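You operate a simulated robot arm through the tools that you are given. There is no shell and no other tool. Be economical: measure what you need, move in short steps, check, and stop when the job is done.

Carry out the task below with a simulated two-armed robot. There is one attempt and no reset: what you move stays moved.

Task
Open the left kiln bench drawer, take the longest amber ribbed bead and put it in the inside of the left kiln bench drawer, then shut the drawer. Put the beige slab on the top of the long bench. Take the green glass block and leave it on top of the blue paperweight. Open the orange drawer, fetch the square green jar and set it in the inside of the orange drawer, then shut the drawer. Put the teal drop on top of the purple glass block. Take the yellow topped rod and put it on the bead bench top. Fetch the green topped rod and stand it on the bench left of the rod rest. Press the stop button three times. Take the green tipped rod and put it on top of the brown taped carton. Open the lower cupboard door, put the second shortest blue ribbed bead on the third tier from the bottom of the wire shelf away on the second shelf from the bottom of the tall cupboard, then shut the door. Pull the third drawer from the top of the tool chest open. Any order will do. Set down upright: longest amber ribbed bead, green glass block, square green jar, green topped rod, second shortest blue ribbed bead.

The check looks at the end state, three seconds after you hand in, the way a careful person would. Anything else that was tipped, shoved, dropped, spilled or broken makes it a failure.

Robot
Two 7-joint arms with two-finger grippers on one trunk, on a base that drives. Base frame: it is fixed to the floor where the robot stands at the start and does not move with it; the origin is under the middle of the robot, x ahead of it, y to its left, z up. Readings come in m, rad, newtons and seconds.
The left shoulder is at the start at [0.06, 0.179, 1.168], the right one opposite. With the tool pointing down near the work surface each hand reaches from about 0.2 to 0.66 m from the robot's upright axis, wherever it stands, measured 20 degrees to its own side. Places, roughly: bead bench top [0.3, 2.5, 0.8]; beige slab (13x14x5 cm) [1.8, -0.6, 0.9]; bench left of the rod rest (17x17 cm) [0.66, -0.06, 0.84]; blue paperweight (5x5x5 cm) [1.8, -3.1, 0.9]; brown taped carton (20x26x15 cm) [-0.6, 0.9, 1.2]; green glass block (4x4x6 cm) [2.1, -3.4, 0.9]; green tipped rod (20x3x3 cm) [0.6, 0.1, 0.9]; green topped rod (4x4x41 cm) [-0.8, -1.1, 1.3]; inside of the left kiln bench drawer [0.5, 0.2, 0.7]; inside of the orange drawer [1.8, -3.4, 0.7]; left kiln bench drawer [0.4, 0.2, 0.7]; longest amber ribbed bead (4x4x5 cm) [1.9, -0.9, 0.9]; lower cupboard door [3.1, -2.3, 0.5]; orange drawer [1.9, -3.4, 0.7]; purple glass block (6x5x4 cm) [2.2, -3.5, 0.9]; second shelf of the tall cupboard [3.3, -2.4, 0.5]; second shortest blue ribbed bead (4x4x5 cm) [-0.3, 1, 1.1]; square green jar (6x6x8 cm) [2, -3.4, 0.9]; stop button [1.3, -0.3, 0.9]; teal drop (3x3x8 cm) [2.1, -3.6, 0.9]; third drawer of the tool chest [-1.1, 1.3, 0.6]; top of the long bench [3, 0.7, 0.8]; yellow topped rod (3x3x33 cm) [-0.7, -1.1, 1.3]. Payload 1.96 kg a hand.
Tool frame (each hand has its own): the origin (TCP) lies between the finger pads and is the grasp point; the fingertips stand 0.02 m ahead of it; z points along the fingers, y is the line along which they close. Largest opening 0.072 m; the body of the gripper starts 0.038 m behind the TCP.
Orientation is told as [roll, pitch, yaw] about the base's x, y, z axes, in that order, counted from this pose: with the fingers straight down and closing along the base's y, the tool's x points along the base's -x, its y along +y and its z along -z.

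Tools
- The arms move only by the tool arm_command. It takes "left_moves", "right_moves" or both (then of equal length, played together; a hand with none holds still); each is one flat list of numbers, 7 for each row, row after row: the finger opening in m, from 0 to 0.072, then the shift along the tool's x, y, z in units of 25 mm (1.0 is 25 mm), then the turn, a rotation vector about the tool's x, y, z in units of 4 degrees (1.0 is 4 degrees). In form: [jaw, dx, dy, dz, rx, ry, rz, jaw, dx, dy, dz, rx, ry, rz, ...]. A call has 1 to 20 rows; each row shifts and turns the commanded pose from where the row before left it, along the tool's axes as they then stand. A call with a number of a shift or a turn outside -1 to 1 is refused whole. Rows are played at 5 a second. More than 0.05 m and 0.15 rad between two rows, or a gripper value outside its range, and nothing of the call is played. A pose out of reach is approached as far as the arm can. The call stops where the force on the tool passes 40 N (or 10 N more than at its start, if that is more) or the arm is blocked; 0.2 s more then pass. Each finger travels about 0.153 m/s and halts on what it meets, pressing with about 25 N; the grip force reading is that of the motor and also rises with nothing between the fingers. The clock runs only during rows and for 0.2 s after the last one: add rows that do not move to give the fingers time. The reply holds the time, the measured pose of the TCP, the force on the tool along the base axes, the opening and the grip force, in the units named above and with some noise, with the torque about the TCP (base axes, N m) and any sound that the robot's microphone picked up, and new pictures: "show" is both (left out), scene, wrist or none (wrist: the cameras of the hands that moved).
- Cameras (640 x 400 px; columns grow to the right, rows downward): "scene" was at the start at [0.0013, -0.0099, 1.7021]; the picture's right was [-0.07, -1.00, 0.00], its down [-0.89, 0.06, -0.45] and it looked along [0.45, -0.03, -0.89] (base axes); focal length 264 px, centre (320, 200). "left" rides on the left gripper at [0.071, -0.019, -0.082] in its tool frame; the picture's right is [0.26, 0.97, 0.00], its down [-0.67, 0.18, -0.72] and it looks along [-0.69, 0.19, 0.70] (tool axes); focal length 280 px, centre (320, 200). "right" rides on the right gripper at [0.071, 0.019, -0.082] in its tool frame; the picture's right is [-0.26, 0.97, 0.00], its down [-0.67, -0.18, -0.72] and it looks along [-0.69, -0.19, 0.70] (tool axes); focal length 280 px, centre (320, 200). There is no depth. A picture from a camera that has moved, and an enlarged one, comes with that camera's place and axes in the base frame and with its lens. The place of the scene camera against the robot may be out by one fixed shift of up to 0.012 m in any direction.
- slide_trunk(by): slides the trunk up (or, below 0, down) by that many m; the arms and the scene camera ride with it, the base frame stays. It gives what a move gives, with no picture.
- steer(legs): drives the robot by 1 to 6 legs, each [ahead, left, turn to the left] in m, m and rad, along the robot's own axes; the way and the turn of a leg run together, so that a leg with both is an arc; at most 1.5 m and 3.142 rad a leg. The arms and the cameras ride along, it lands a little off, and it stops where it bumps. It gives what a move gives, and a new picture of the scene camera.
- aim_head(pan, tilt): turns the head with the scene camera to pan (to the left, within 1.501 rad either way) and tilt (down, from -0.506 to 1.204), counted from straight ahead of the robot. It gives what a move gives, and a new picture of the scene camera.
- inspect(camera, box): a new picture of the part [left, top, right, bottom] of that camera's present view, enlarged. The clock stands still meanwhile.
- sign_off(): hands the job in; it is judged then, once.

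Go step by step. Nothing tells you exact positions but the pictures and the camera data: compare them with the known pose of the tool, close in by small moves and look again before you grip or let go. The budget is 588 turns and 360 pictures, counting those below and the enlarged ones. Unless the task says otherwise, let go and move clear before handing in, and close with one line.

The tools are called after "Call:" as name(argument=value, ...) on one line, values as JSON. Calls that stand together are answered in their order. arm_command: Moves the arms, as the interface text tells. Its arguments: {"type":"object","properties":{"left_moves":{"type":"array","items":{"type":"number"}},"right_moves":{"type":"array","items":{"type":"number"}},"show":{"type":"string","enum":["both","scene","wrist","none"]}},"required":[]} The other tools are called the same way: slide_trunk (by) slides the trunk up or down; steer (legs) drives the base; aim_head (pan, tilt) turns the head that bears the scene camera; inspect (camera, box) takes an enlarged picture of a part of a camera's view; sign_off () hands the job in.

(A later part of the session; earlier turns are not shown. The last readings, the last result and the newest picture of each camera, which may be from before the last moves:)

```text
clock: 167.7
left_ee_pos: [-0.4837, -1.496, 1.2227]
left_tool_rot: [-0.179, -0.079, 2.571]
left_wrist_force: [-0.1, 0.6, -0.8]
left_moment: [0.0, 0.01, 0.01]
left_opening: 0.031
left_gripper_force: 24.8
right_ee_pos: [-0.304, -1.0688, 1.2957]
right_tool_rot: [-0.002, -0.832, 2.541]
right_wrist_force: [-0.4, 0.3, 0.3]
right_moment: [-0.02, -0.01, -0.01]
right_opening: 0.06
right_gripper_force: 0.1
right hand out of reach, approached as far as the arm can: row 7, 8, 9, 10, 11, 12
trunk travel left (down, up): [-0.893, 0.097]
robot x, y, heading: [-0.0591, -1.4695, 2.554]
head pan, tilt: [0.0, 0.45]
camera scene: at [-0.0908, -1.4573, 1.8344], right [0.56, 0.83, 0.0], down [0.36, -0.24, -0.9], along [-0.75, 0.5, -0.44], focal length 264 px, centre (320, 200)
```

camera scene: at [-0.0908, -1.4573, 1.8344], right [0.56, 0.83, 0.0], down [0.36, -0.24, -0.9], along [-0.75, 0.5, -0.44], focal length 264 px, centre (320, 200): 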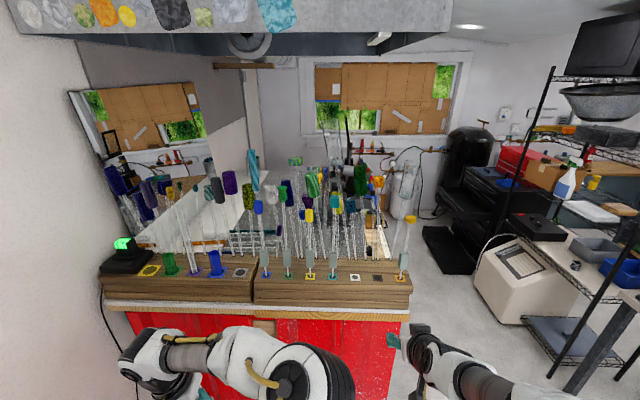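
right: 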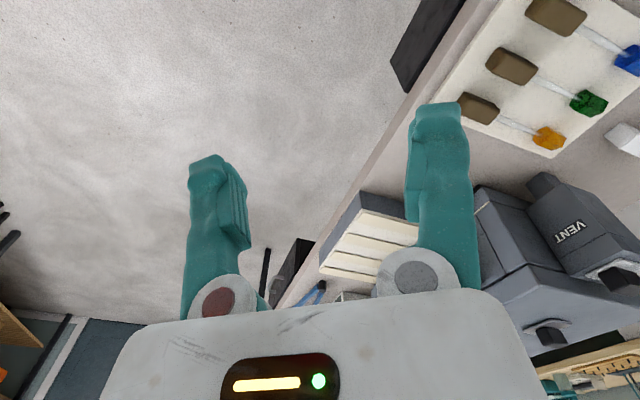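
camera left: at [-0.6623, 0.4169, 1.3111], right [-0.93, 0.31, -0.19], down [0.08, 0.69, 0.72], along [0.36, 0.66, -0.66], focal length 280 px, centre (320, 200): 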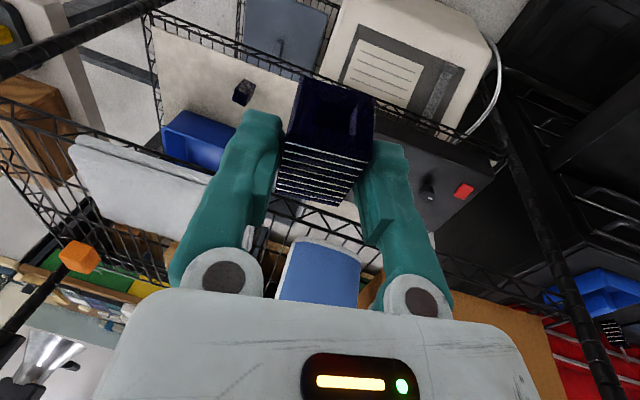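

I'll drive slightly left and forward to get the right hand in front of the green rod.

Call:
steer(legs=[[0, 0.15, 0], [0.2, 0, 0]])

Call:
arm_command(right_moves=[0.06, 0, 0.8, 0, 0, 0, 0, 0.06, 0, 0.8, 0, 0, 0, 0, 0.06, 0, 0.8, 0, 0, 0, 0, 0.06, 0, 0.8, 0, 0, 0, 0, 0.06, 0, 0.8, 0, 0, 0, 0, 0.06, 0, 0.8, 0, 0, 0, 0, 0.06, 0, 0.8, 0, 0, 0, 0, 0.06, 0, 0.8, 0, 0, 0, 0], show="both")

```text
clock: 170.2
left_ee_pos: [-0.7312, -1.5107, 1.2225]
left_tool_rot: [-0.178, -0.081, 2.57]
left_wrist_force: [-0.6, 0.7, -0.8]
left_moment: [0.0, 0.02, 0.0]
left_opening: 0.0309
left_gripper_force: 25.2
right_ee_pos: [-0.5495, -1.0834, 1.2964]
right_tool_rot: [0.0, -0.834, 2.541]
right_wrist_force: [-0.1, 0.7, 0.1]
right_moment: [0.02, -0.03, 0.03]
right_opening: 0.06
right_gripper_force: 0.0
trunk travel left (down, up): [-0.893, 0.097]
robot x, y, heading: [-0.312, -1.4841, 2.552]
head pan, tilt: [0.0, 0.45]
camera scene: at [-0.3368, -1.4724, 1.8345], right [0.56, 0.83, 0.0], down [0.36, -0.24, -0.9], along [-0.75, 0.5, -0.43], focal length 264 px, centre (320, 200)
```

scene: 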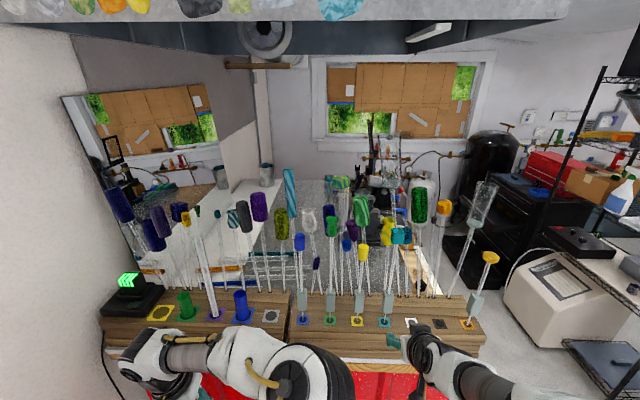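

```text
clock: 172.0
left_ee_pos: [-0.7348, -1.5128, 1.2226]
left_tool_rot: [-0.183, -0.081, 2.588]
left_wrist_force: [0.1, -0.3, -0.9]
left_moment: [-0.03, -0.01, 0.01]
left_opening: 0.0311
left_gripper_force: 25.3
right_ee_pos: [-0.6314, -1.1958, 1.2946]
right_tool_rot: [-0.005, -0.82, 2.531]
right_wrist_force: [-0.2, 0.4, -0.6]
right_moment: [0.01, 0.01, 0.02]
right_opening: 0.06
right_gripper_force: 0.1
right hand out of reach, approached as far as the arm can: row 5, 6, 7
trunk travel left (down, up): [-0.893, 0.097]
robot x, y, heading: [-0.312, -1.4834, 2.551]
head pan, tilt: [0.0, 0.45]
camera scene: at [-0.3406, -1.4698, 1.8344], right [0.56, 0.83, 0.0], down [0.36, -0.24, -0.9], along [-0.75, 0.5, -0.44], focal length 264 px, centre (320, 200)
camera right: at [-0.5567, -1.2745, 1.2975], right [-0.71, -0.68, 0.19], down [0.15, 0.11, 0.98], along [-0.69, 0.72, 0.03], focal length 280 px, centre (320, 200)
```

scene: 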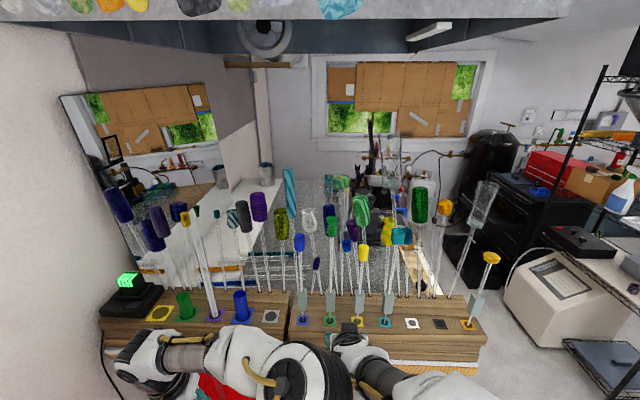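
right: 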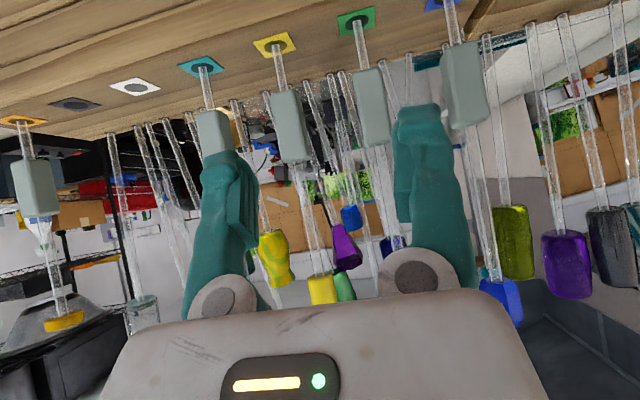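

The wrist view confirms the green block's position. I'll shift the base 5 cm left, lower the hand to block height and move forward partway.

Call:
steer(legs=[[0, 0.045, 0]])

Call:
arm_command(right_moves=[0.06, 0.64, 0, 0.6, 0, 0, 0, 0.06, 0.64, 0, 0.6, 0, 0, 0, 0.06, 0.64, 0, 0.6, 0, 0, 0, 0.06, -0.655, 0, 0.7, 0, 0, 0, 0.06, -0.655, 0, 0.7, 0, 0, 0, 0.06, -0.655, 0, 0.7, 0, 0, 0], show="wrist")

```text
clock: 172.9
left_ee_pos: [-0.7548, -1.5433, 1.2242]
left_tool_rot: [-0.178, -0.082, 2.582]
left_wrist_force: [0.9, 1.3, -0.9]
left_moment: [-0.04, 0.03, 0.03]
left_opening: 0.0311
left_gripper_force: 25.1
right_ee_pos: [-0.6531, -1.2275, 1.2941]
right_tool_rot: [0.005, -0.822, 2.519]
right_wrist_force: [-0.1, 0.1, -0.3]
right_moment: [-0.04, 0.02, 0.05]
right_opening: 0.0599
right_gripper_force: 0.0
trunk travel left (down, up): [-0.893, 0.097]
robot x, y, heading: [-0.3351, -1.5219, 2.553]
head pan, tilt: [0.0, 0.45]
camera scene: at [-0.3584, -1.4992, 1.8344], right [0.56, 0.83, -0.01], down [0.36, -0.25, -0.9], along [-0.75, 0.5, -0.44], focal length 264 px, centre (320, 200)
```

scene: 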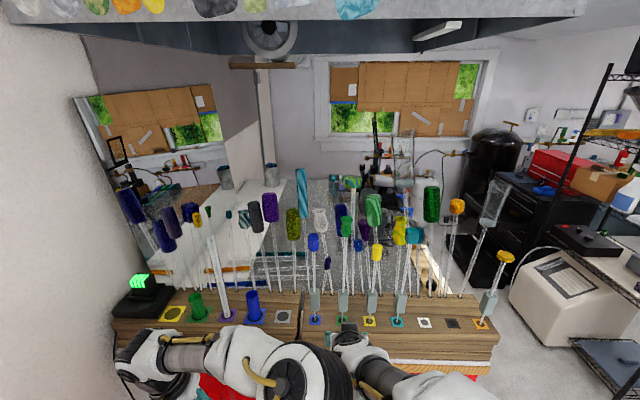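

```text
clock: 174.3
left_ee_pos: [-0.7604, -1.5486, 1.2215]
left_tool_rot: [-0.186, -0.082, 2.584]
left_wrist_force: [-0.2, -0.3, -1.0]
left_moment: [0.0, 0.0, -0.02]
left_opening: 0.0307
left_gripper_force: 25.3
right_ee_pos: [-0.7176, -1.1913, 1.2305]
right_tool_rot: [-0.007, -0.823, 2.526]
right_wrist_force: [-0.5, 0.9, 0.4]
right_moment: [0.0, -0.02, 0.0]
right_opening: 0.06
right_gripper_force: 0.0
trunk travel left (down, up): [-0.893, 0.097]
robot x, y, heading: [-0.3356, -1.5208, 2.55]
head pan, tilt: [0.0, 0.45]
camera right: at [-0.6411, -1.2691, 1.2322], right [-0.71, -0.68, 0.19], down [0.16, 0.11, 0.98], along [-0.69, 0.72, 0.03], focal length 280 px, centre (320, 200)
```

right: 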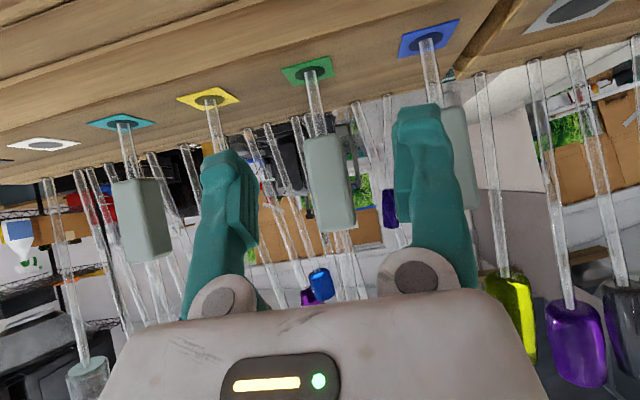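

The green block is directly ahead, between the fingers. I'll advance and close on it.

Call:
arm_command(right_moves=[0.06, -0.55, -0.14, 0.6, 0, 0, 0, 0.06, -0.55, -0.14, 0.6, 0, 0, 0, 0.06, -0.55, -0.14, 0.6, 0, 0, 0, 0.06, -0.55, 0, 0.6, 0, 0, 0, 0.06, -0.55, 0, 0.6, 0, 0, 0, 0.02, 0, 0, 0, 0, 0, 0, 0.02, 0, 0, 0, 0, 0, 0, 0.02, 0, 0, 0, 0, 0, 0], show="wrist")

```text
clock: 176.1
left_ee_pos: [-0.7575, -1.549, 1.2225]
left_tool_rot: [-0.185, -0.083, 2.583]
left_wrist_force: [1.3, -0.5, -1.1]
left_moment: [0.0, 0.02, 0.01]
left_opening: 0.0308
left_gripper_force: 25.1
right_ee_pos: [-0.7939, -1.1226, 1.2277]
right_tool_rot: [-0.005, -0.822, 2.526]
right_wrist_force: [-0.2, -0.1, 0.1]
right_moment: [-0.02, 0.02, 0.0]
right_opening: 0.0269
right_gripper_force: 24.7
trunk travel left (down, up): [-0.893, 0.097]
robot x, y, heading: [-0.3327, -1.5195, 2.556]
head pan, tilt: [0.0, 0.45]
camera right: at [-0.7171, -1.2009, 1.2309], right [-0.71, -0.68, 0.19], down [0.16, 0.11, 0.98], along [-0.69, 0.72, 0.03], focal length 280 px, centre (320, 200)
```

right: 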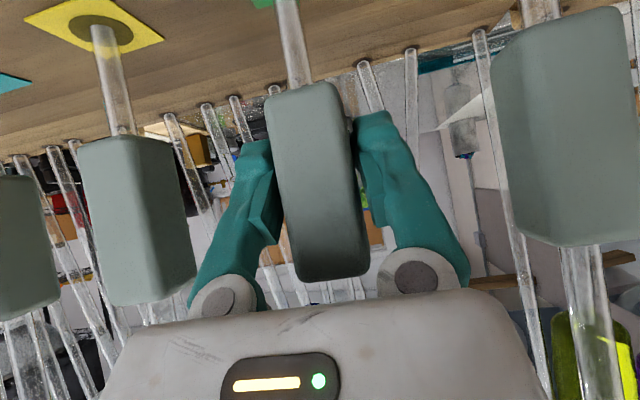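

I've gripped it. I'll lift the rod out vertically by raising the trunk.

Call:
slide_trunk(by=0.09)

Call:
inspect(camera="right", box=[0, 0, 640, 400])

```text
clock: 177.4
left_ee_pos: [-0.7588, -1.5486, 1.3125]
left_tool_rot: [-0.185, -0.082, 2.582]
left_wrist_force: [0.1, -0.6, -0.8]
left_moment: [-0.02, 0.01, 0.0]
left_opening: 0.0308
left_gripper_force: 25.2
right_ee_pos: [-0.7936, -1.1237, 1.3186]
right_tool_rot: [-0.004, -0.822, 2.523]
right_wrist_force: [-0.6, 0.5, -1.0]
right_moment: [0.0, 0.0, -0.01]
right_opening: 0.0269
right_gripper_force: 25.1
trunk travel left (down, up): [-0.983, 0.007]
robot x, y, heading: [-0.3345, -1.5213, 2.553]
head pan, tilt: [0.0, 0.45]
```

```text
1.00 times, centred on (320, 200) of right (not enlarged: the box is as wide or as high as the picture)
camera zoom: at [-0.7169, -1.2009, 1.321], right [-0.71, -0.68, 0.19], down [0.16, 0.11, 0.98], along [-0.69, 0.72, 0.03], focal length 280 px, centre (320, 200)
```

zoom: 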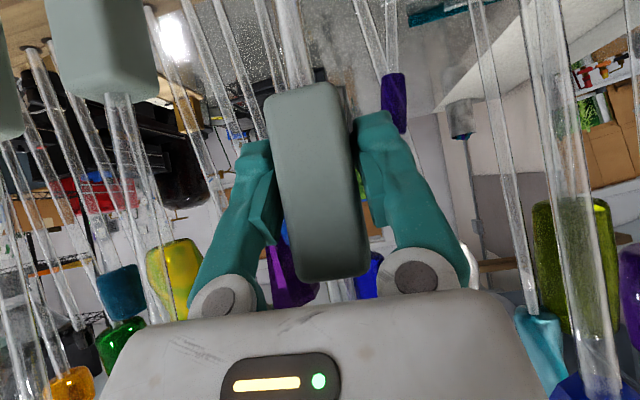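

Call:
arm_command(right_moves=[0.02, -0.73, 0, -0.68, 0, 0, 0, 0.02, -0.73, 0, -0.68, 0, 0, 0], show="none")

Call:
inspect(camera="scene", box=[250, 160, 490, 370])

```text
clock: 178.0
left_ee_pos: [-0.7591, -1.5494, 1.3124]
left_tool_rot: [-0.187, -0.081, 2.584]
left_wrist_force: [0.5, 1.0, -0.7]
left_moment: [0.0, 0.0, -0.03]
left_opening: 0.0309
left_gripper_force: 25.0
right_ee_pos: [-0.7937, -1.1243, 1.3675]
right_tool_rot: [-0.005, -0.823, 2.525]
right_wrist_force: [0.0, 0.2, -1.4]
right_moment: [0.04, 0.0, -0.02]
right_opening: 0.0271
right_gripper_force: 25.0
trunk travel left (down, up): [-0.983, 0.007]
robot x, y, heading: [-0.3368, -1.5171, 2.55]
head pan, tilt: [0.0, 0.45]
```

```text
1.90 times, centred on (370, 265) of scene
camera zoom: at [-0.3638, -1.5082, 1.9244], right [0.56, 0.83, 0.0], down [0.36, -0.24, -0.9], along [-0.75, 0.5, -0.43], focal length 504 px, centre (225, 76)
```

zoom: 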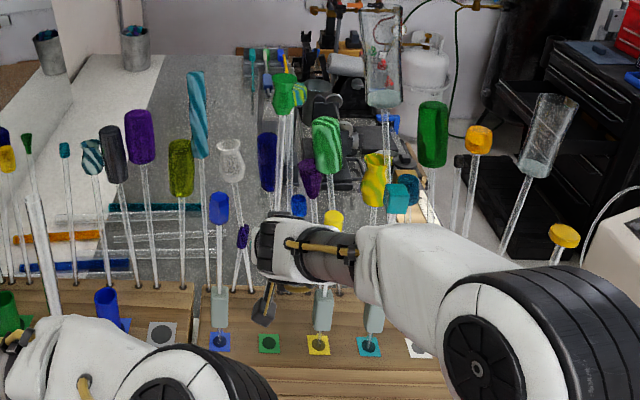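

The rod is out of its hole. I'll back straight away from the rack.

Call:
steer(legs=[[-0.45, 0, 0]])

Call:
inspect(camera="scene", box=[200, 160, 440, 310])

```text
clock: 180.6
left_ee_pos: [-0.4, -1.784, 1.3134]
left_tool_rot: [-0.183, -0.084, 2.574]
left_wrist_force: [-0.3, 0.1, -1.1]
left_moment: [0.01, 0.04, 0.01]
left_opening: 0.0308
left_gripper_force: 24.5
right_ee_pos: [-0.4287, -1.3615, 1.3698]
right_tool_rot: [-0.006, -0.826, 2.515]
right_wrist_force: [0.7, 0.0, -0.9]
right_moment: [0.02, -0.03, -0.02]
right_opening: 0.027
right_gripper_force: 25.0
trunk travel left (down, up): [-0.983, 0.007]
robot x, y, heading: [0.0194, -1.7582, 2.54]
head pan, tilt: [0.0, 0.45]
stopped in leg 1: the robot was blocked; the commanded pose is now the measured one
camera scene: at [-0.0035, -1.7495, 1.9245], right [0.56, 0.83, 0.0], down [0.36, -0.24, -0.9], along [-0.74, 0.51, -0.43], focal length 264 px, centre (320, 200)
```

scene: 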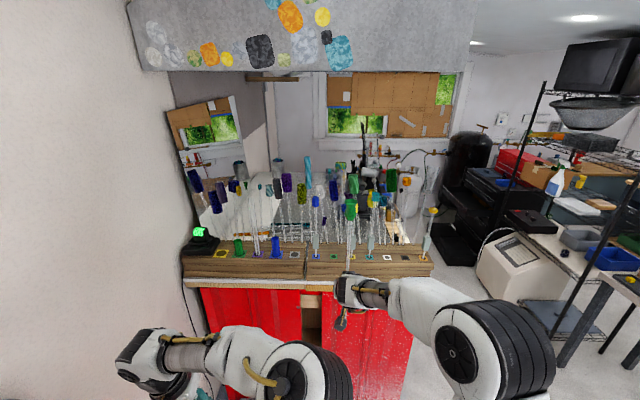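

```text
2.67 times, centred on (320, 235) of scene
camera zoom: at [-0.0035, -1.7495, 1.9245], right [0.56, 0.83, 0.0], down [0.36, -0.24, -0.9], along [-0.74, 0.51, -0.43], focal length 705 px, centre (320, 107)
```

zoom: 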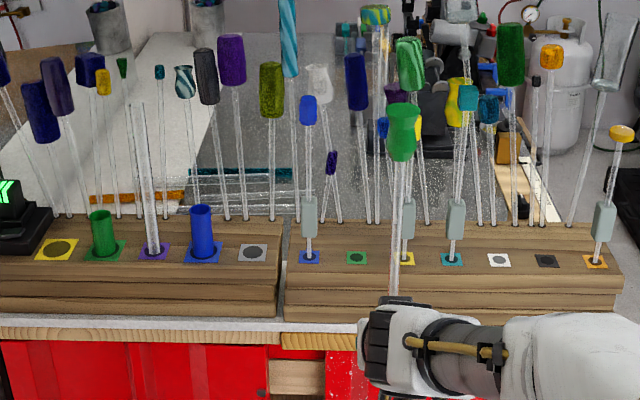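

I got the rod but bumped something behind me, probably the stool. I'll move right to open floor and look.

Call:
steer(legs=[[0.03, 0, 0], [0, -0.8, 0], [0, 0, 1.2]])

Call:
aim_head(pan=0.9, tilt=0.6)

```text
clock: 188.4
left_ee_pos: [0.3207, -1.4862, 1.3114]
left_tool_rot: [-0.184, -0.083, -2.497]
left_wrist_force: [-0.2, 0.2, -0.5]
left_moment: [0.02, -0.03, -0.03]
left_opening: 0.031
left_gripper_force: 25.1
right_ee_pos: [-0.0888, -1.3648, 1.3669]
right_tool_rot: [-0.006, -0.821, -2.554]
right_wrist_force: [-0.8, -0.5, -1.2]
right_moment: [0.0, -0.02, 0.03]
right_opening: 0.0269
right_gripper_force: 25.2
trunk travel left (down, up): [-0.983, 0.007]
robot x, y, heading: [0.4467, -1.0786, -2.529]
head pan, tilt: [0.0, 0.45]
camera scene: at [0.4167, -1.105, 1.9244], right [-0.58, 0.82, 0.0], down [0.36, 0.25, -0.9], along [-0.74, -0.52, -0.44], focal length 264 px, centre (320, 200)
```

scene: 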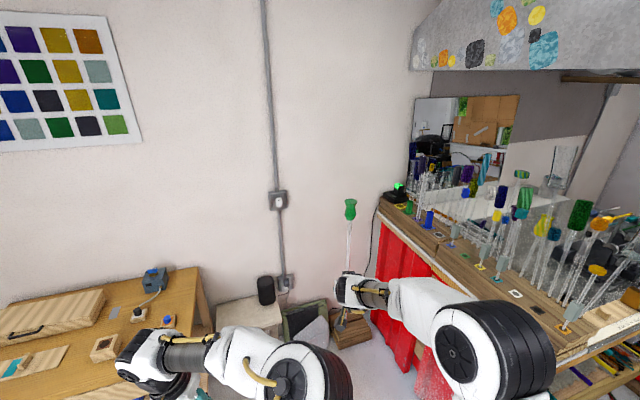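

```text
clock: 189.6
left_ee_pos: [0.3214, -1.4859, 1.3119]
left_tool_rot: [-0.184, -0.082, -2.496]
left_wrist_force: [-0.1, 0.3, -0.9]
left_moment: [0.04, 0.0, 0.01]
left_opening: 0.0312
left_gripper_force: 25.1
right_ee_pos: [-0.0888, -1.3655, 1.3673]
right_tool_rot: [-0.004, -0.823, -2.554]
right_wrist_force: [0.9, 0.4, -1.4]
right_moment: [-0.02, 0.0, 0.01]
right_opening: 0.0268
right_gripper_force: 25.1
trunk travel left (down, up): [-0.983, 0.007]
robot x, y, heading: [0.4465, -1.079, -2.525]
head pan, tilt: [0.901, 0.6]
camera scene: at [0.487, -1.1404, 1.9108], right [-1.0, 0.06, 0.0], down [0.03, 0.56, -0.83], along [-0.05, -0.82, -0.56], focal length 264 px, centre (320, 200)
```

scene: 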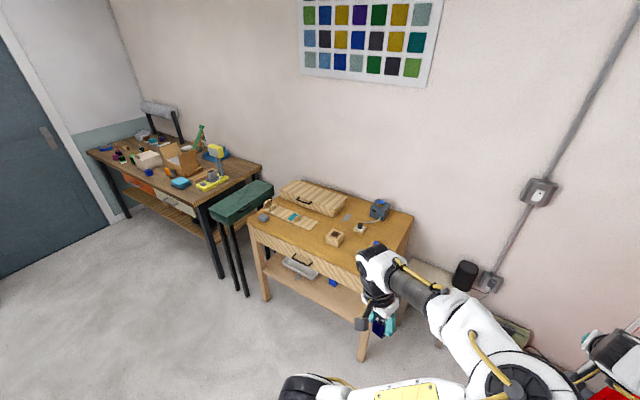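

Nothing was disturbed; the speaker and tables stand. I'll turn to face the kiln bench and line up with the empty bench area between the rod board and the kiln.

Call:
steer(legs=[[0, 0, -2.788], [0, 0.476, 0], [0.15, 0, 0]])

Call:
aim_head(pan=-0.1, tilt=0.85)

```text
clock: 199.9
left_ee_pos: [0.1173, -0.2661, 1.3127]
left_tool_rot: [-0.185, -0.084, 0.996]
left_wrist_force: [-0.8, -0.7, -0.9]
left_moment: [-0.01, -0.06, -0.02]
left_opening: 0.0313
left_gripper_force: 25.5
right_ee_pos: [0.5427, -0.2402, 1.3704]
right_tool_rot: [-0.004, -0.823, 0.939]
right_wrist_force: [-0.5, 0.2, -0.5]
right_moment: [0.01, 0.04, 0.03]
right_opening: 0.0271
right_gripper_force: 25.3
trunk travel left (down, up): [-0.983, 0.007]
robot x, y, heading: [0.1458, -0.6893, 0.964]
head pan, tilt: [0.901, 0.6]
camera scene: at [0.077, -0.6608, 1.9108], right [0.96, 0.29, 0.0], down [0.17, -0.54, -0.83], along [-0.24, 0.79, -0.56], focal length 264 px, centre (320, 200)
```

scene: 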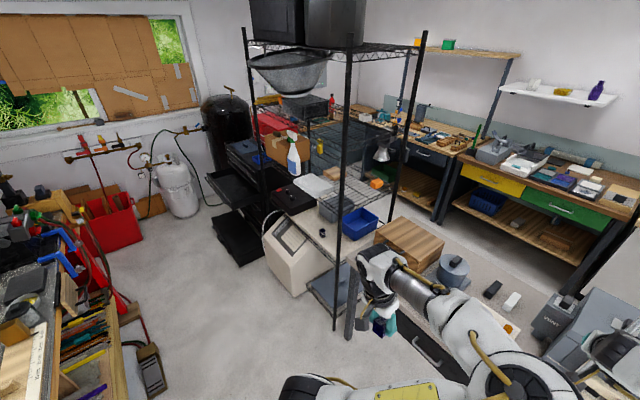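

```text
clock: 201.2
left_ee_pos: [0.1174, -0.2653, 1.3117]
left_tool_rot: [-0.185, -0.081, 0.996]
left_wrist_force: [-0.3, 0.3, 0.5]
left_moment: [0.0, 0.02, -0.03]
left_opening: 0.0313
left_gripper_force: 25.3
right_ee_pos: [0.5447, -0.2372, 1.3677]
right_tool_rot: [-0.005, -0.822, 0.938]
right_wrist_force: [0.6, 0.7, -1.4]
right_moment: [-0.01, 0.03, -0.01]
right_opening: 0.0268
right_gripper_force: 25.4
trunk travel left (down, up): [-0.983, 0.007]
robot x, y, heading: [0.1392, -0.6885, 0.968]
head pan, tilt: [-0.099, 0.85]
camera scene: at [0.1558, -0.6831, 1.89], right [0.76, -0.65, 0.0], down [-0.49, -0.57, -0.66], along [0.43, 0.5, -0.75], focal length 264 px, centre (320, 200)
```

scene: 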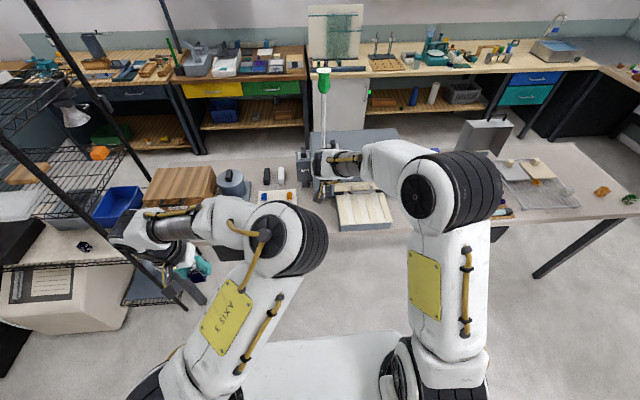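

The rod is almost in line; driving 0.2 m forward puts it above the target. Then I'll lower with the trunk.

Call:
steer(legs=[[0.2, 0, 0]])

Call:
slide_trunk(by=-0.28)

Call:
arm_command(right_moves=[0.02, 0, 0, 0, 0, 0, 0], show="both")

```text
clock: 202.8
left_ee_pos: [0.2318, -0.1022, 1.3135]
left_tool_rot: [-0.186, -0.083, 0.995]
left_wrist_force: [-0.8, -0.2, -1.0]
left_moment: [0.02, 0.02, -0.03]
left_opening: 0.0311
left_gripper_force: 24.9
right_ee_pos: [0.657, -0.0778, 1.3694]
right_tool_rot: [-0.005, -0.825, 0.938]
right_wrist_force: [-1.0, -0.4, -0.4]
right_moment: [0.01, -0.02, 0.01]
right_opening: 0.0268
right_gripper_force: 25.0
trunk travel left (down, up): [-0.983, 0.007]
robot x, y, heading: [0.2584, -0.5219, 0.96]
head pan, tilt: [-0.099, 0.85]
camera scene: at [0.267, -0.5231, 1.89], right [0.76, -0.65, 0.0], down [-0.49, -0.57, -0.66], along [0.43, 0.5, -0.75], focal length 264 px, centre (320, 200)
```

scene: 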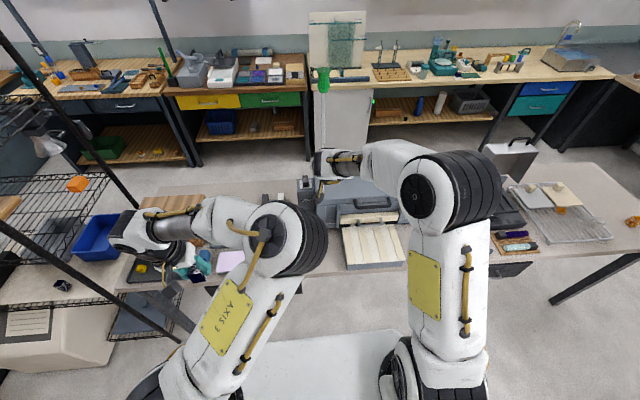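

```text
clock: 205.6
left_ee_pos: [0.233, -0.1005, 1.0321]
left_tool_rot: [-0.185, -0.081, 0.995]
left_wrist_force: [-0.7, 0.3, -0.7]
left_moment: [0.01, -0.02, -0.01]
left_opening: 0.0309
left_gripper_force: 25.0
right_ee_pos: [0.6592, -0.0731, 1.0879]
right_tool_rot: [-0.006, -0.823, 0.937]
right_wrist_force: [-0.2, -0.2, -1.1]
right_moment: [0.04, 0.06, -0.02]
right_opening: 0.0269
right_gripper_force: 25.3
trunk travel left (down, up): [-0.703, 0.287]
robot x, y, heading: [0.2561, -0.5216, 0.965]
head pan, tilt: [-0.099, 0.85]
```

```text
clock: 206.0
left_ee_pos: [0.2341, -0.0998, 1.0312]
left_tool_rot: [-0.185, -0.081, 0.994]
left_wrist_force: [0.4, -0.2, -1.1]
left_moment: [-0.01, 0.0, 0.01]
left_opening: 0.0307
left_gripper_force: 24.3
right_ee_pos: [0.6597, -0.0728, 1.0871]
right_tool_rot: [-0.006, -0.823, 0.937]
right_wrist_force: [0.2, 0.0, -1.0]
right_moment: [0.05, 0.03, 0.03]
right_opening: 0.0272
right_gripper_force: 25.0
trunk travel left (down, up): [-0.703, 0.287]
robot x, y, heading: [0.2567, -0.5246, 0.965]
head pan, tilt: [-0.099, 0.85]
camera scene: at [0.2702, -0.5183, 1.6099], right [0.76, -0.65, 0.0], down [-0.49, -0.57, -0.66], along [0.43, 0.5, -0.75], focal length 264 px, centre (320, 200)
camera right: at [0.5795, -0.1482, 1.0906], right [-0.67, 0.72, 0.19], down [0.11, -0.16, 0.98], along [0.74, 0.68, 0.03], focal length 280 px, centre (320, 200)
```

scene: 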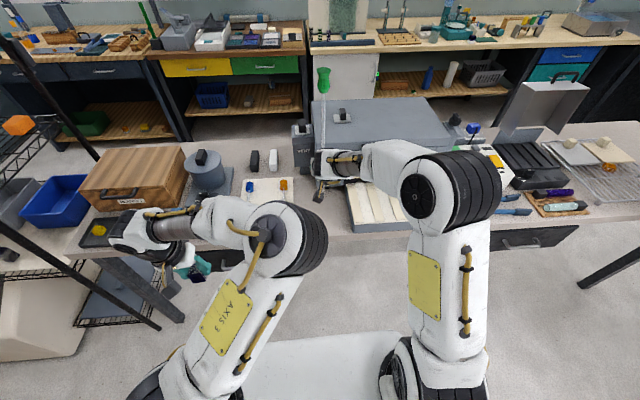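
right: 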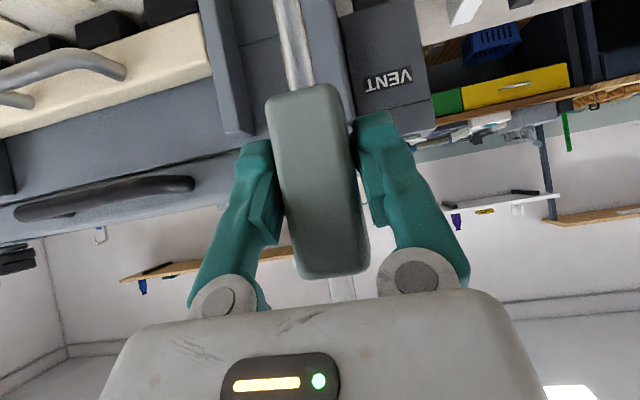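

Call:
inspect(camera="scene", box=[230, 110, 390, 230])

Call:
inspect(camera="right", box=[180, 0, 480, 180])

```text
3.33 times, centred on (310, 170) of scene
camera zoom: at [0.2702, -0.5183, 1.6099], right [0.76, -0.65, 0.0], down [-0.49, -0.57, -0.66], along [0.43, 0.5, -0.75], focal length 882 px, centre (353, 300)
```

zoom: 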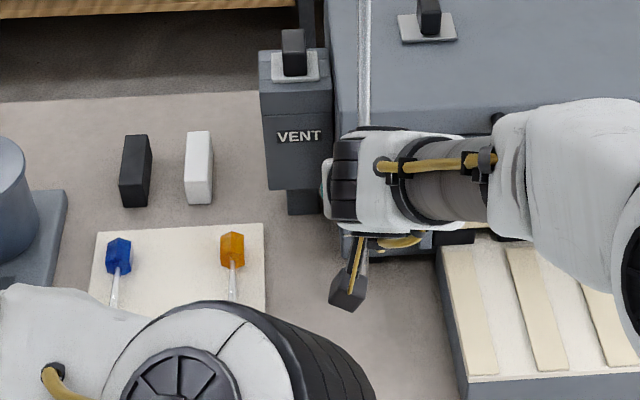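

```text
2.13 times, centred on (330, 90) of right
camera zoom: at [0.5795, -0.1482, 1.0906], right [-0.67, 0.72, 0.19], down [0.11, -0.16, 0.98], along [0.74, 0.68, 0.03], focal length 598 px, centre (299, 435)
```

zoom: 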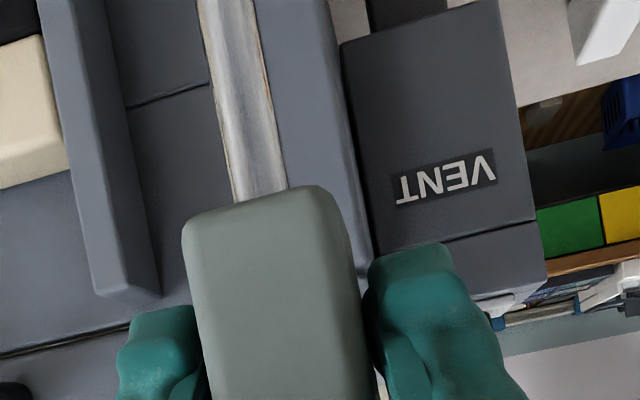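

The kiln is 15 cm behind the rod and the tray is to its right, so the spot is clear. I'll lower with the trunk to just above contact.

Call:
slide_trunk(by=-0.08)

Call:
arm_command(right_moves=[0.02, 0, 0, 0, 0, 0, 0], show="both")

```text
clock: 207.2
left_ee_pos: [0.2332, -0.1, 0.9525]
left_tool_rot: [-0.187, -0.081, 0.994]
left_wrist_force: [-0.3, -0.6, -0.8]
left_moment: [0.0, 0.01, 0.0]
left_opening: 0.0308
left_gripper_force: 25.0
right_ee_pos: [0.66, -0.0736, 1.0081]
right_tool_rot: [-0.006, -0.821, 0.938]
right_wrist_force: [-0.2, 0.4, -1.1]
right_moment: [0.0, -0.01, 0.03]
right_opening: 0.027
right_gripper_force: 25.1
trunk travel left (down, up): [-0.623, 0.367]
robot x, y, heading: [0.2543, -0.5244, 0.964]
head pan, tilt: [-0.099, 0.85]
```

```text
clock: 207.6
left_ee_pos: [0.2331, -0.0996, 0.9523]
left_tool_rot: [-0.185, -0.083, 0.996]
left_wrist_force: [-0.2, -0.2, -1.5]
left_moment: [-0.01, 0.01, -0.03]
left_opening: 0.0309
left_gripper_force: 25.5
right_ee_pos: [0.6607, -0.0724, 1.0088]
right_tool_rot: [-0.006, -0.824, 0.938]
right_wrist_force: [0.7, -0.5, -1.3]
right_moment: [-0.01, 0.02, -0.01]
right_opening: 0.027
right_gripper_force: 24.9
trunk travel left (down, up): [-0.623, 0.367]
robot x, y, heading: [0.2554, -0.5267, 0.965]
head pan, tilt: [-0.099, 0.85]
camera scene: at [0.2702, -0.5184, 1.53], right [0.76, -0.65, 0.0], down [-0.49, -0.57, -0.66], along [0.43, 0.5, -0.75], focal length 264 px, centre (320, 200)
camera right: at [0.5795, -0.1482, 1.0105], right [-0.67, 0.72, 0.19], down [0.11, -0.16, 0.98], along [0.74, 0.68, 0.03], focal length 280 px, centre (320, 200)
```

scene: 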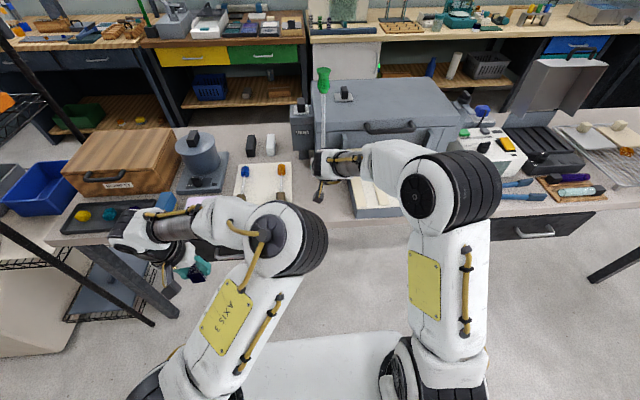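
right: 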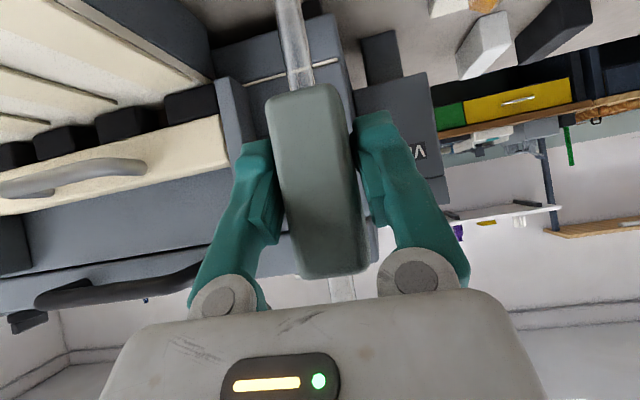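

Call:
arm_command(right_moves=[0.02, 0.073, 0, 0.068, 0, 0, 0, 0.02, 0.073, 0, 0.068, 0, 0, 0, 0.02, 0.073, 0, 0.068, 0, 0, 0, 0.02, 0.073, 0, 0.068, 0, 0, 0], show="none")

Call:
arm_command(right_moves=[0.02, 0.073, 0, 0.068, 0, 0, 0, 0.02, 0.073, 0, 0.068, 0, 0, 0], show="none")

```text
clock: 208.6
left_ee_pos: [0.2347, -0.1004, 0.9522]
left_tool_rot: [-0.184, -0.081, 0.994]
left_wrist_force: [0.6, 0.1, -0.9]
left_moment: [0.01, 0.0, 0.02]
left_opening: 0.0307
left_gripper_force: 25.0
right_ee_pos: [0.6597, -0.0732, 0.998]
right_tool_rot: [-0.006, -0.823, 0.937]
right_wrist_force: [0.7, 1.0, -1.7]
right_moment: [-0.03, 0.02, 0.02]
right_opening: 0.0273
right_gripper_force: 25.0
trunk travel left (down, up): [-0.623, 0.367]
robot x, y, heading: [0.2552, -0.52, 0.967]
head pan, tilt: [-0.099, 0.85]
```

```text
clock: 209.2
left_ee_pos: [0.2329, -0.1017, 0.9519]
left_tool_rot: [-0.185, -0.081, 0.996]
left_wrist_force: [-0.4, -0.8, -0.2]
left_moment: [-0.04, 0.0, 0.01]
left_opening: 0.0308
left_gripper_force: 24.7
right_ee_pos: [0.6594, -0.0729, 0.9922]
right_tool_rot: [-0.005, -0.821, 0.934]
right_wrist_force: [-0.2, 0.3, -1.3]
right_moment: [-0.04, -0.01, 0.01]
right_opening: 0.027
right_gripper_force: 24.8
trunk travel left (down, up): [-0.623, 0.367]
robot x, y, heading: [0.2539, -0.522, 0.967]
head pan, tilt: [-0.099, 0.85]
```

Call:
arm_command(right_moves=[0.02, 0.06, 0, 0.055, 0, 0, 0, 0.02, 0.06, 0, 0.055, 0, 0, 0], show="none")

Call:
arm_command(right_moves=[0.02, 0.06, 0, 0.055, 0, 0, 0, 0.02, 0.06, 0, 0.055, 0, 0, 0], show="none")

Call:
arm_command(right_moves=[0.02, 0.06, 0, 0.055, 0, 0, 0, 0.02, 0.06, 0, 0.055, 0, 0, 0], show="none")

```text
clock: 209.8
left_ee_pos: [0.233, -0.1013, 0.9529]
left_tool_rot: [-0.186, -0.082, 0.997]
left_wrist_force: [0.3, 0.1, -0.7]
left_moment: [-0.02, -0.02, 0.0]
left_opening: 0.0309
left_gripper_force: 24.9
right_ee_pos: [0.6583, -0.0711, 0.9889]
right_tool_rot: [-0.006, -0.822, 0.936]
right_wrist_force: [0.8, 0.0, -1.6]
right_moment: [-0.02, 0.02, 0.01]
right_opening: 0.0267
right_gripper_force: 24.4
trunk travel left (down, up): [-0.623, 0.367]
robot x, y, heading: [0.2577, -0.524, 0.968]
head pan, tilt: [-0.099, 0.85]
```

```text
clock: 210.4
left_ee_pos: [0.2339, -0.1, 0.9525]
left_tool_rot: [-0.184, -0.081, 0.995]
left_wrist_force: [0.5, 0.3, -1.2]
left_moment: [-0.01, 0.01, -0.01]
left_opening: 0.031
left_gripper_force: 24.9
right_ee_pos: [0.659, -0.0722, 0.9853]
right_tool_rot: [-0.007, -0.822, 0.936]
right_wrist_force: [0.4, 0.6, -1.1]
right_moment: [-0.03, -0.01, 0.0]
right_opening: 0.0271
right_gripper_force: 25.4
trunk travel left (down, up): [-0.623, 0.367]
robot x, y, heading: [0.2567, -0.523, 0.965]
head pan, tilt: [-0.099, 0.85]
```

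```text
clock: 211.0
left_ee_pos: [0.2338, -0.1005, 0.952]
left_tool_rot: [-0.186, -0.083, 0.995]
left_wrist_force: [0.0, -1.2, -1.0]
left_moment: [0.02, -0.02, 0.01]
left_opening: 0.0309
left_gripper_force: 24.8
right_ee_pos: [0.6594, -0.073, 0.9845]
right_tool_rot: [-0.006, -0.831, 0.935]
right_wrist_force: [0.5, 1.6, 15.2]
right_moment: [0.15, -0.14, 0.04]
right_opening: 0.027
right_gripper_force: 25.2
trunk travel left (down, up): [-0.623, 0.367]
robot x, y, heading: [0.2564, -0.5239, 0.966]
head pan, tilt: [-0.099, 0.85]
```

Contact at TCP z≈0.985. I'll unload the force, open gently and check that it stands.

Call:
arm_command(right_moves=[0.02, -0.05, 0, -0.047, 0, 0, 0, 0.02, 0, 0, 0, 0, 0, 0, 0.03, 0, 0, 0, 0, 0, 0, 0.034, 0, 0, 0, 0, 0, 0, 0.034, 0, 0, 0, 0, 0, 0], show="both")

```text
clock: 212.2
left_ee_pos: [0.2325, -0.1006, 0.9519]
left_tool_rot: [-0.186, -0.082, 0.994]
left_wrist_force: [-0.1, -0.4, -1.1]
left_moment: [-0.01, 0.01, -0.04]
left_opening: 0.0309
left_gripper_force: 24.7
right_ee_pos: [0.6591, -0.0743, 0.9813]
right_tool_rot: [-0.005, -0.823, 0.938]
right_wrist_force: [0.1, 0.0, 0.7]
right_moment: [-0.01, -0.03, 0.01]
right_opening: 0.0341
right_gripper_force: 0.1
trunk travel left (down, up): [-0.623, 0.367]
robot x, y, heading: [0.2553, -0.5222, 0.964]
head pan, tilt: [-0.099, 0.85]
camera scene: at [0.2702, -0.5184, 1.5299], right [0.76, -0.65, 0.0], down [-0.49, -0.57, -0.66], along [0.43, 0.5, -0.75], focal length 264 px, centre (320, 200)
camera right: at [0.5798, -0.1481, 0.9851], right [-0.67, 0.72, 0.19], down [0.11, -0.16, 0.98], along [0.74, 0.68, 0.03], focal length 280 px, centre (320, 200)
```

scene: 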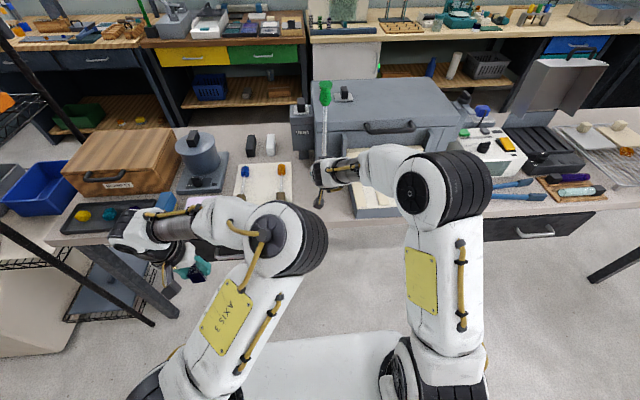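
right: 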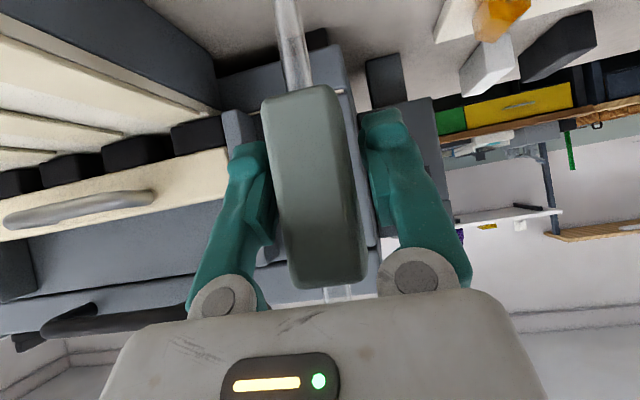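

I'll wait a moment with the fingers slightly open to see if the rod is stable.

Call:
arm_command(right_moves=[0.034, 0, 0, 0, 0, 0, 0, 0.034, 0, 0, 0, 0, 0, 0, 0.034, 0, 0, 0, 0, 0, 0, 0.034, 0, 0, 0, 0, 0, 0, 0.034, 0, 0, 0, 0, 0, 0], show="both")

Call:
inspect(camera="scene", box=[250, 70, 410, 220])

```text
clock: 213.4
left_ee_pos: [0.2329, -0.1003, 0.9521]
left_tool_rot: [-0.185, -0.081, 0.995]
left_wrist_force: [0.0, -0.1, -1.1]
left_moment: [-0.01, 0.02, 0.01]
left_opening: 0.0313
left_gripper_force: 25.1
right_ee_pos: [0.6596, -0.0726, 0.9817]
right_tool_rot: [-0.004, -0.823, 0.937]
right_wrist_force: [-0.2, 0.1, 0.4]
right_moment: [-0.01, 0.04, -0.02]
right_opening: 0.0341
right_gripper_force: 0.1
trunk travel left (down, up): [-0.623, 0.367]
robot x, y, heading: [0.2552, -0.522, 0.958]
head pan, tilt: [-0.099, 0.85]
camera scene: at [0.2701, -0.5185, 1.5299], right [0.76, -0.65, 0.0], down [-0.49, -0.57, -0.66], along [0.43, 0.5, -0.75], focal length 264 px, centre (320, 200)
camera right: at [0.5797, -0.1481, 0.9853], right [-0.67, 0.72, 0.19], down [0.11, -0.16, 0.98], along [0.74, 0.68, 0.03], focal length 280 px, centre (320, 200)
```

scene: 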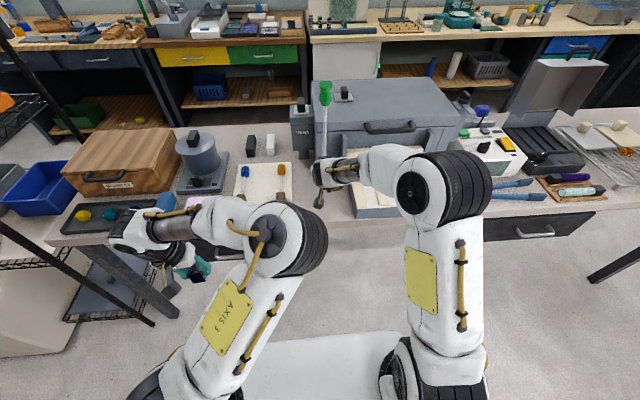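
right: 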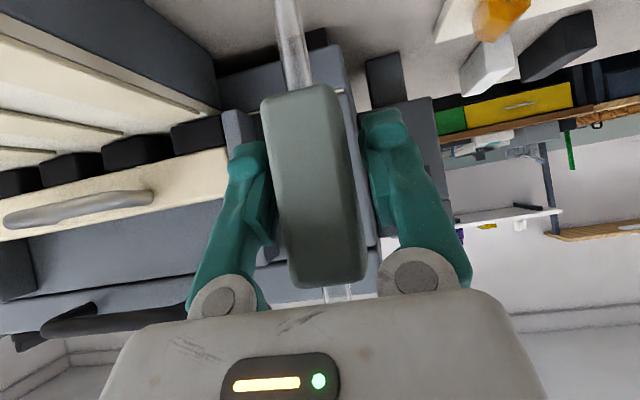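

```text
2.67 times, centred on (330, 145) of scene
camera zoom: at [0.2701, -0.5185, 1.5299], right [0.76, -0.65, 0.0], down [-0.49, -0.57, -0.66], along [0.43, 0.5, -0.75], focal length 705 px, centre (293, 347)
```

zoom: 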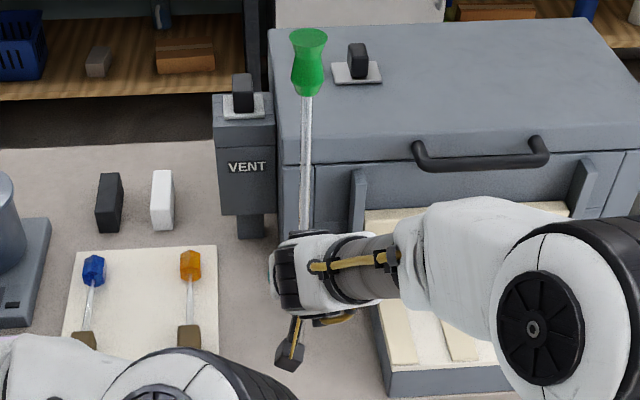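

It's stable. I'll open wider and retreat straight back.

Call:
arm_command(right_moves=[0.045, 0, 0, 0, 0, 0, 0, 0.055, 0, 0, 0, 0, 0, 0, 0.055, 0, 0, 0, 0, 0, 0, 0.055, 0.3, 0, -0.32, 0, 0, 0, 0.055, 0.5, 0, -0.54, 0, 0, 0, 0.055, 0.5, 0, -0.54, 0, 0, 0, 0.055, 0.5, 0, -0.54, 0, 0, 0, 0.055, 0.5, 0, -0.54, 0, 0, 0], show="both")

```text
clock: 215.2
left_ee_pos: [0.2329, -0.1013, 0.9512]
left_tool_rot: [-0.184, -0.082, 0.996]
left_wrist_force: [0.1, -0.5, -0.9]
left_moment: [-0.01, 0.01, 0.0]
left_opening: 0.0313
left_gripper_force: 25.6
right_ee_pos: [0.6081, -0.1414, 0.9822]
right_tool_rot: [-0.005, -0.823, 0.94]
right_wrist_force: [-0.5, -0.6, 0.7]
right_moment: [0.02, -0.03, 0.06]
right_opening: 0.0552
right_gripper_force: 0.0
trunk travel left (down, up): [-0.623, 0.367]
robot x, y, heading: [0.2554, -0.5199, 0.962]
head pan, tilt: [-0.099, 0.85]
camera scene: at [0.2696, -0.5191, 1.5299], right [0.76, -0.65, 0.0], down [-0.49, -0.57, -0.66], along [0.43, 0.5, -0.75], focal length 264 px, centre (320, 200)
camera right: at [0.5285, -0.2163, 0.9852], right [-0.67, 0.72, 0.19], down [0.1, -0.16, 0.98], along [0.74, 0.68, 0.03], focal length 280 px, centre (320, 200)
```

scene: 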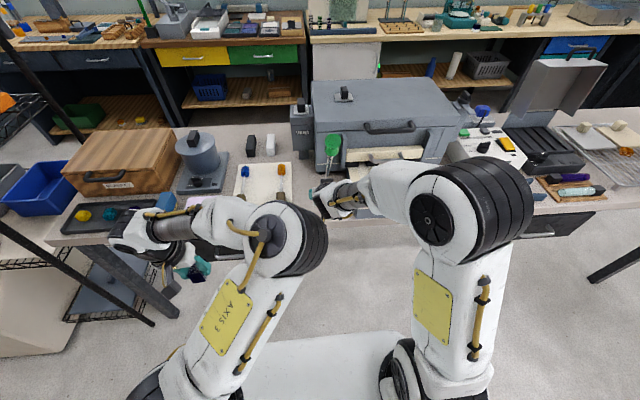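
right: 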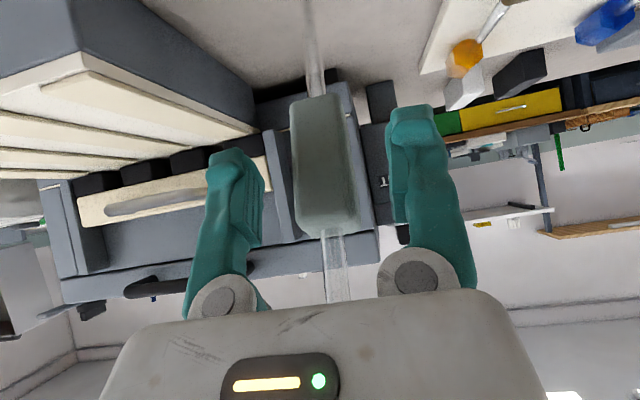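

Call:
inspect(camera="scene", box=[250, 100, 410, 220])

```text
3.33 times, centred on (330, 160) of scene
camera zoom: at [0.2696, -0.5191, 1.5299], right [0.76, -0.65, 0.0], down [-0.49, -0.57, -0.66], along [0.43, 0.5, -0.75], focal length 882 px, centre (287, 333)
```

zoom: 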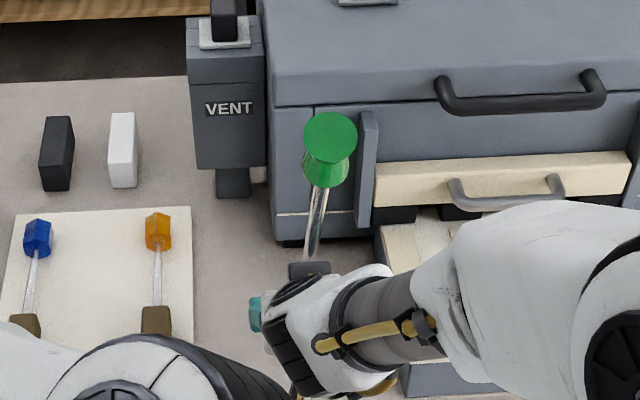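

The rod is tipping toward my hand, so I'll close on it right away.

Call:
arm_command(right_moves=[0.01, 0, 0, 0, 0, 0, 0, 0.01, 0, 0, 0, 0, 0, 0], show="both")

Call:
inspect(camera="scene", box=[250, 100, 410, 220])

```text
clock: 215.8
left_ee_pos: [0.2325, -0.1007, 0.9514]
left_tool_rot: [-0.184, -0.083, 0.994]
left_wrist_force: [0.7, 0.7, -0.9]
left_moment: [-0.02, 0.03, 0.01]
left_opening: 0.0309
left_gripper_force: 25.4
right_ee_pos: [0.6086, -0.1405, 0.9833]
right_tool_rot: [-0.005, -0.821, 0.94]
right_wrist_force: [-0.2, -1.3, -0.1]
right_moment: [0.03, -0.04, -0.01]
right_opening: 0.0104
right_gripper_force: 0.0
trunk travel left (down, up): [-0.623, 0.367]
robot x, y, heading: [0.2576, -0.5225, 0.963]
head pan, tilt: [-0.099, 0.85]
camera scene: at [0.27, -0.5186, 1.5299], right [0.76, -0.65, 0.0], down [-0.49, -0.57, -0.66], along [0.43, 0.5, -0.75], focal length 264 px, centre (320, 200)
camera right: at [0.529, -0.2158, 0.985], right [-0.67, 0.72, 0.19], down [0.1, -0.16, 0.98], along [0.74, 0.68, 0.03], focal length 280 px, centre (320, 200)
```

scene: 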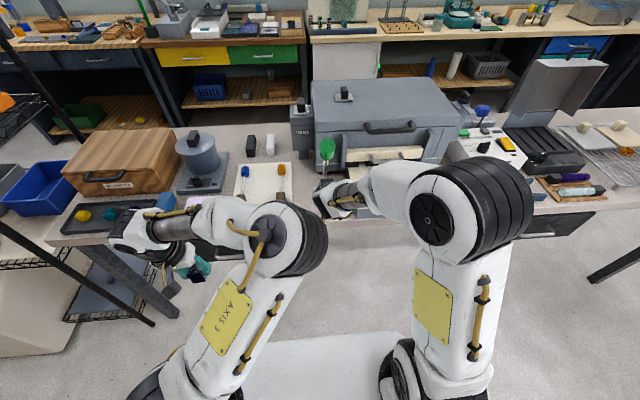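
right: 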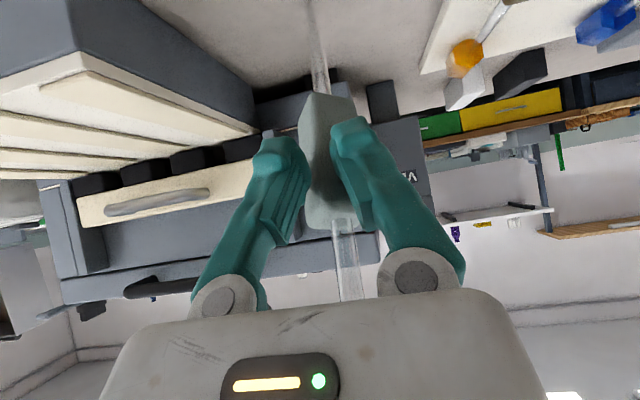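

```text
3.33 times, centred on (330, 160) of scene
camera zoom: at [0.27, -0.5186, 1.5299], right [0.76, -0.65, 0.0], down [-0.49, -0.57, -0.66], along [0.43, 0.5, -0.75], focal length 882 px, centre (287, 333)
```

zoom: 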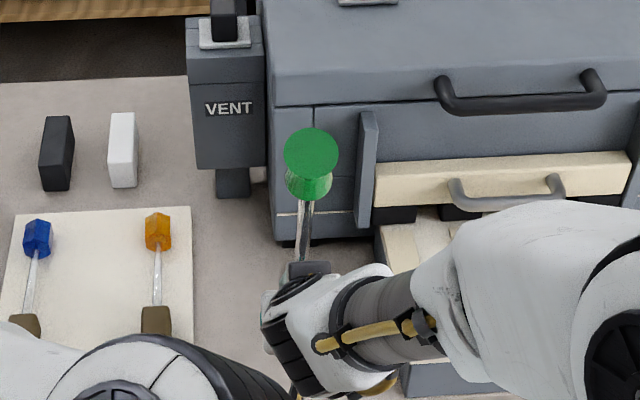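

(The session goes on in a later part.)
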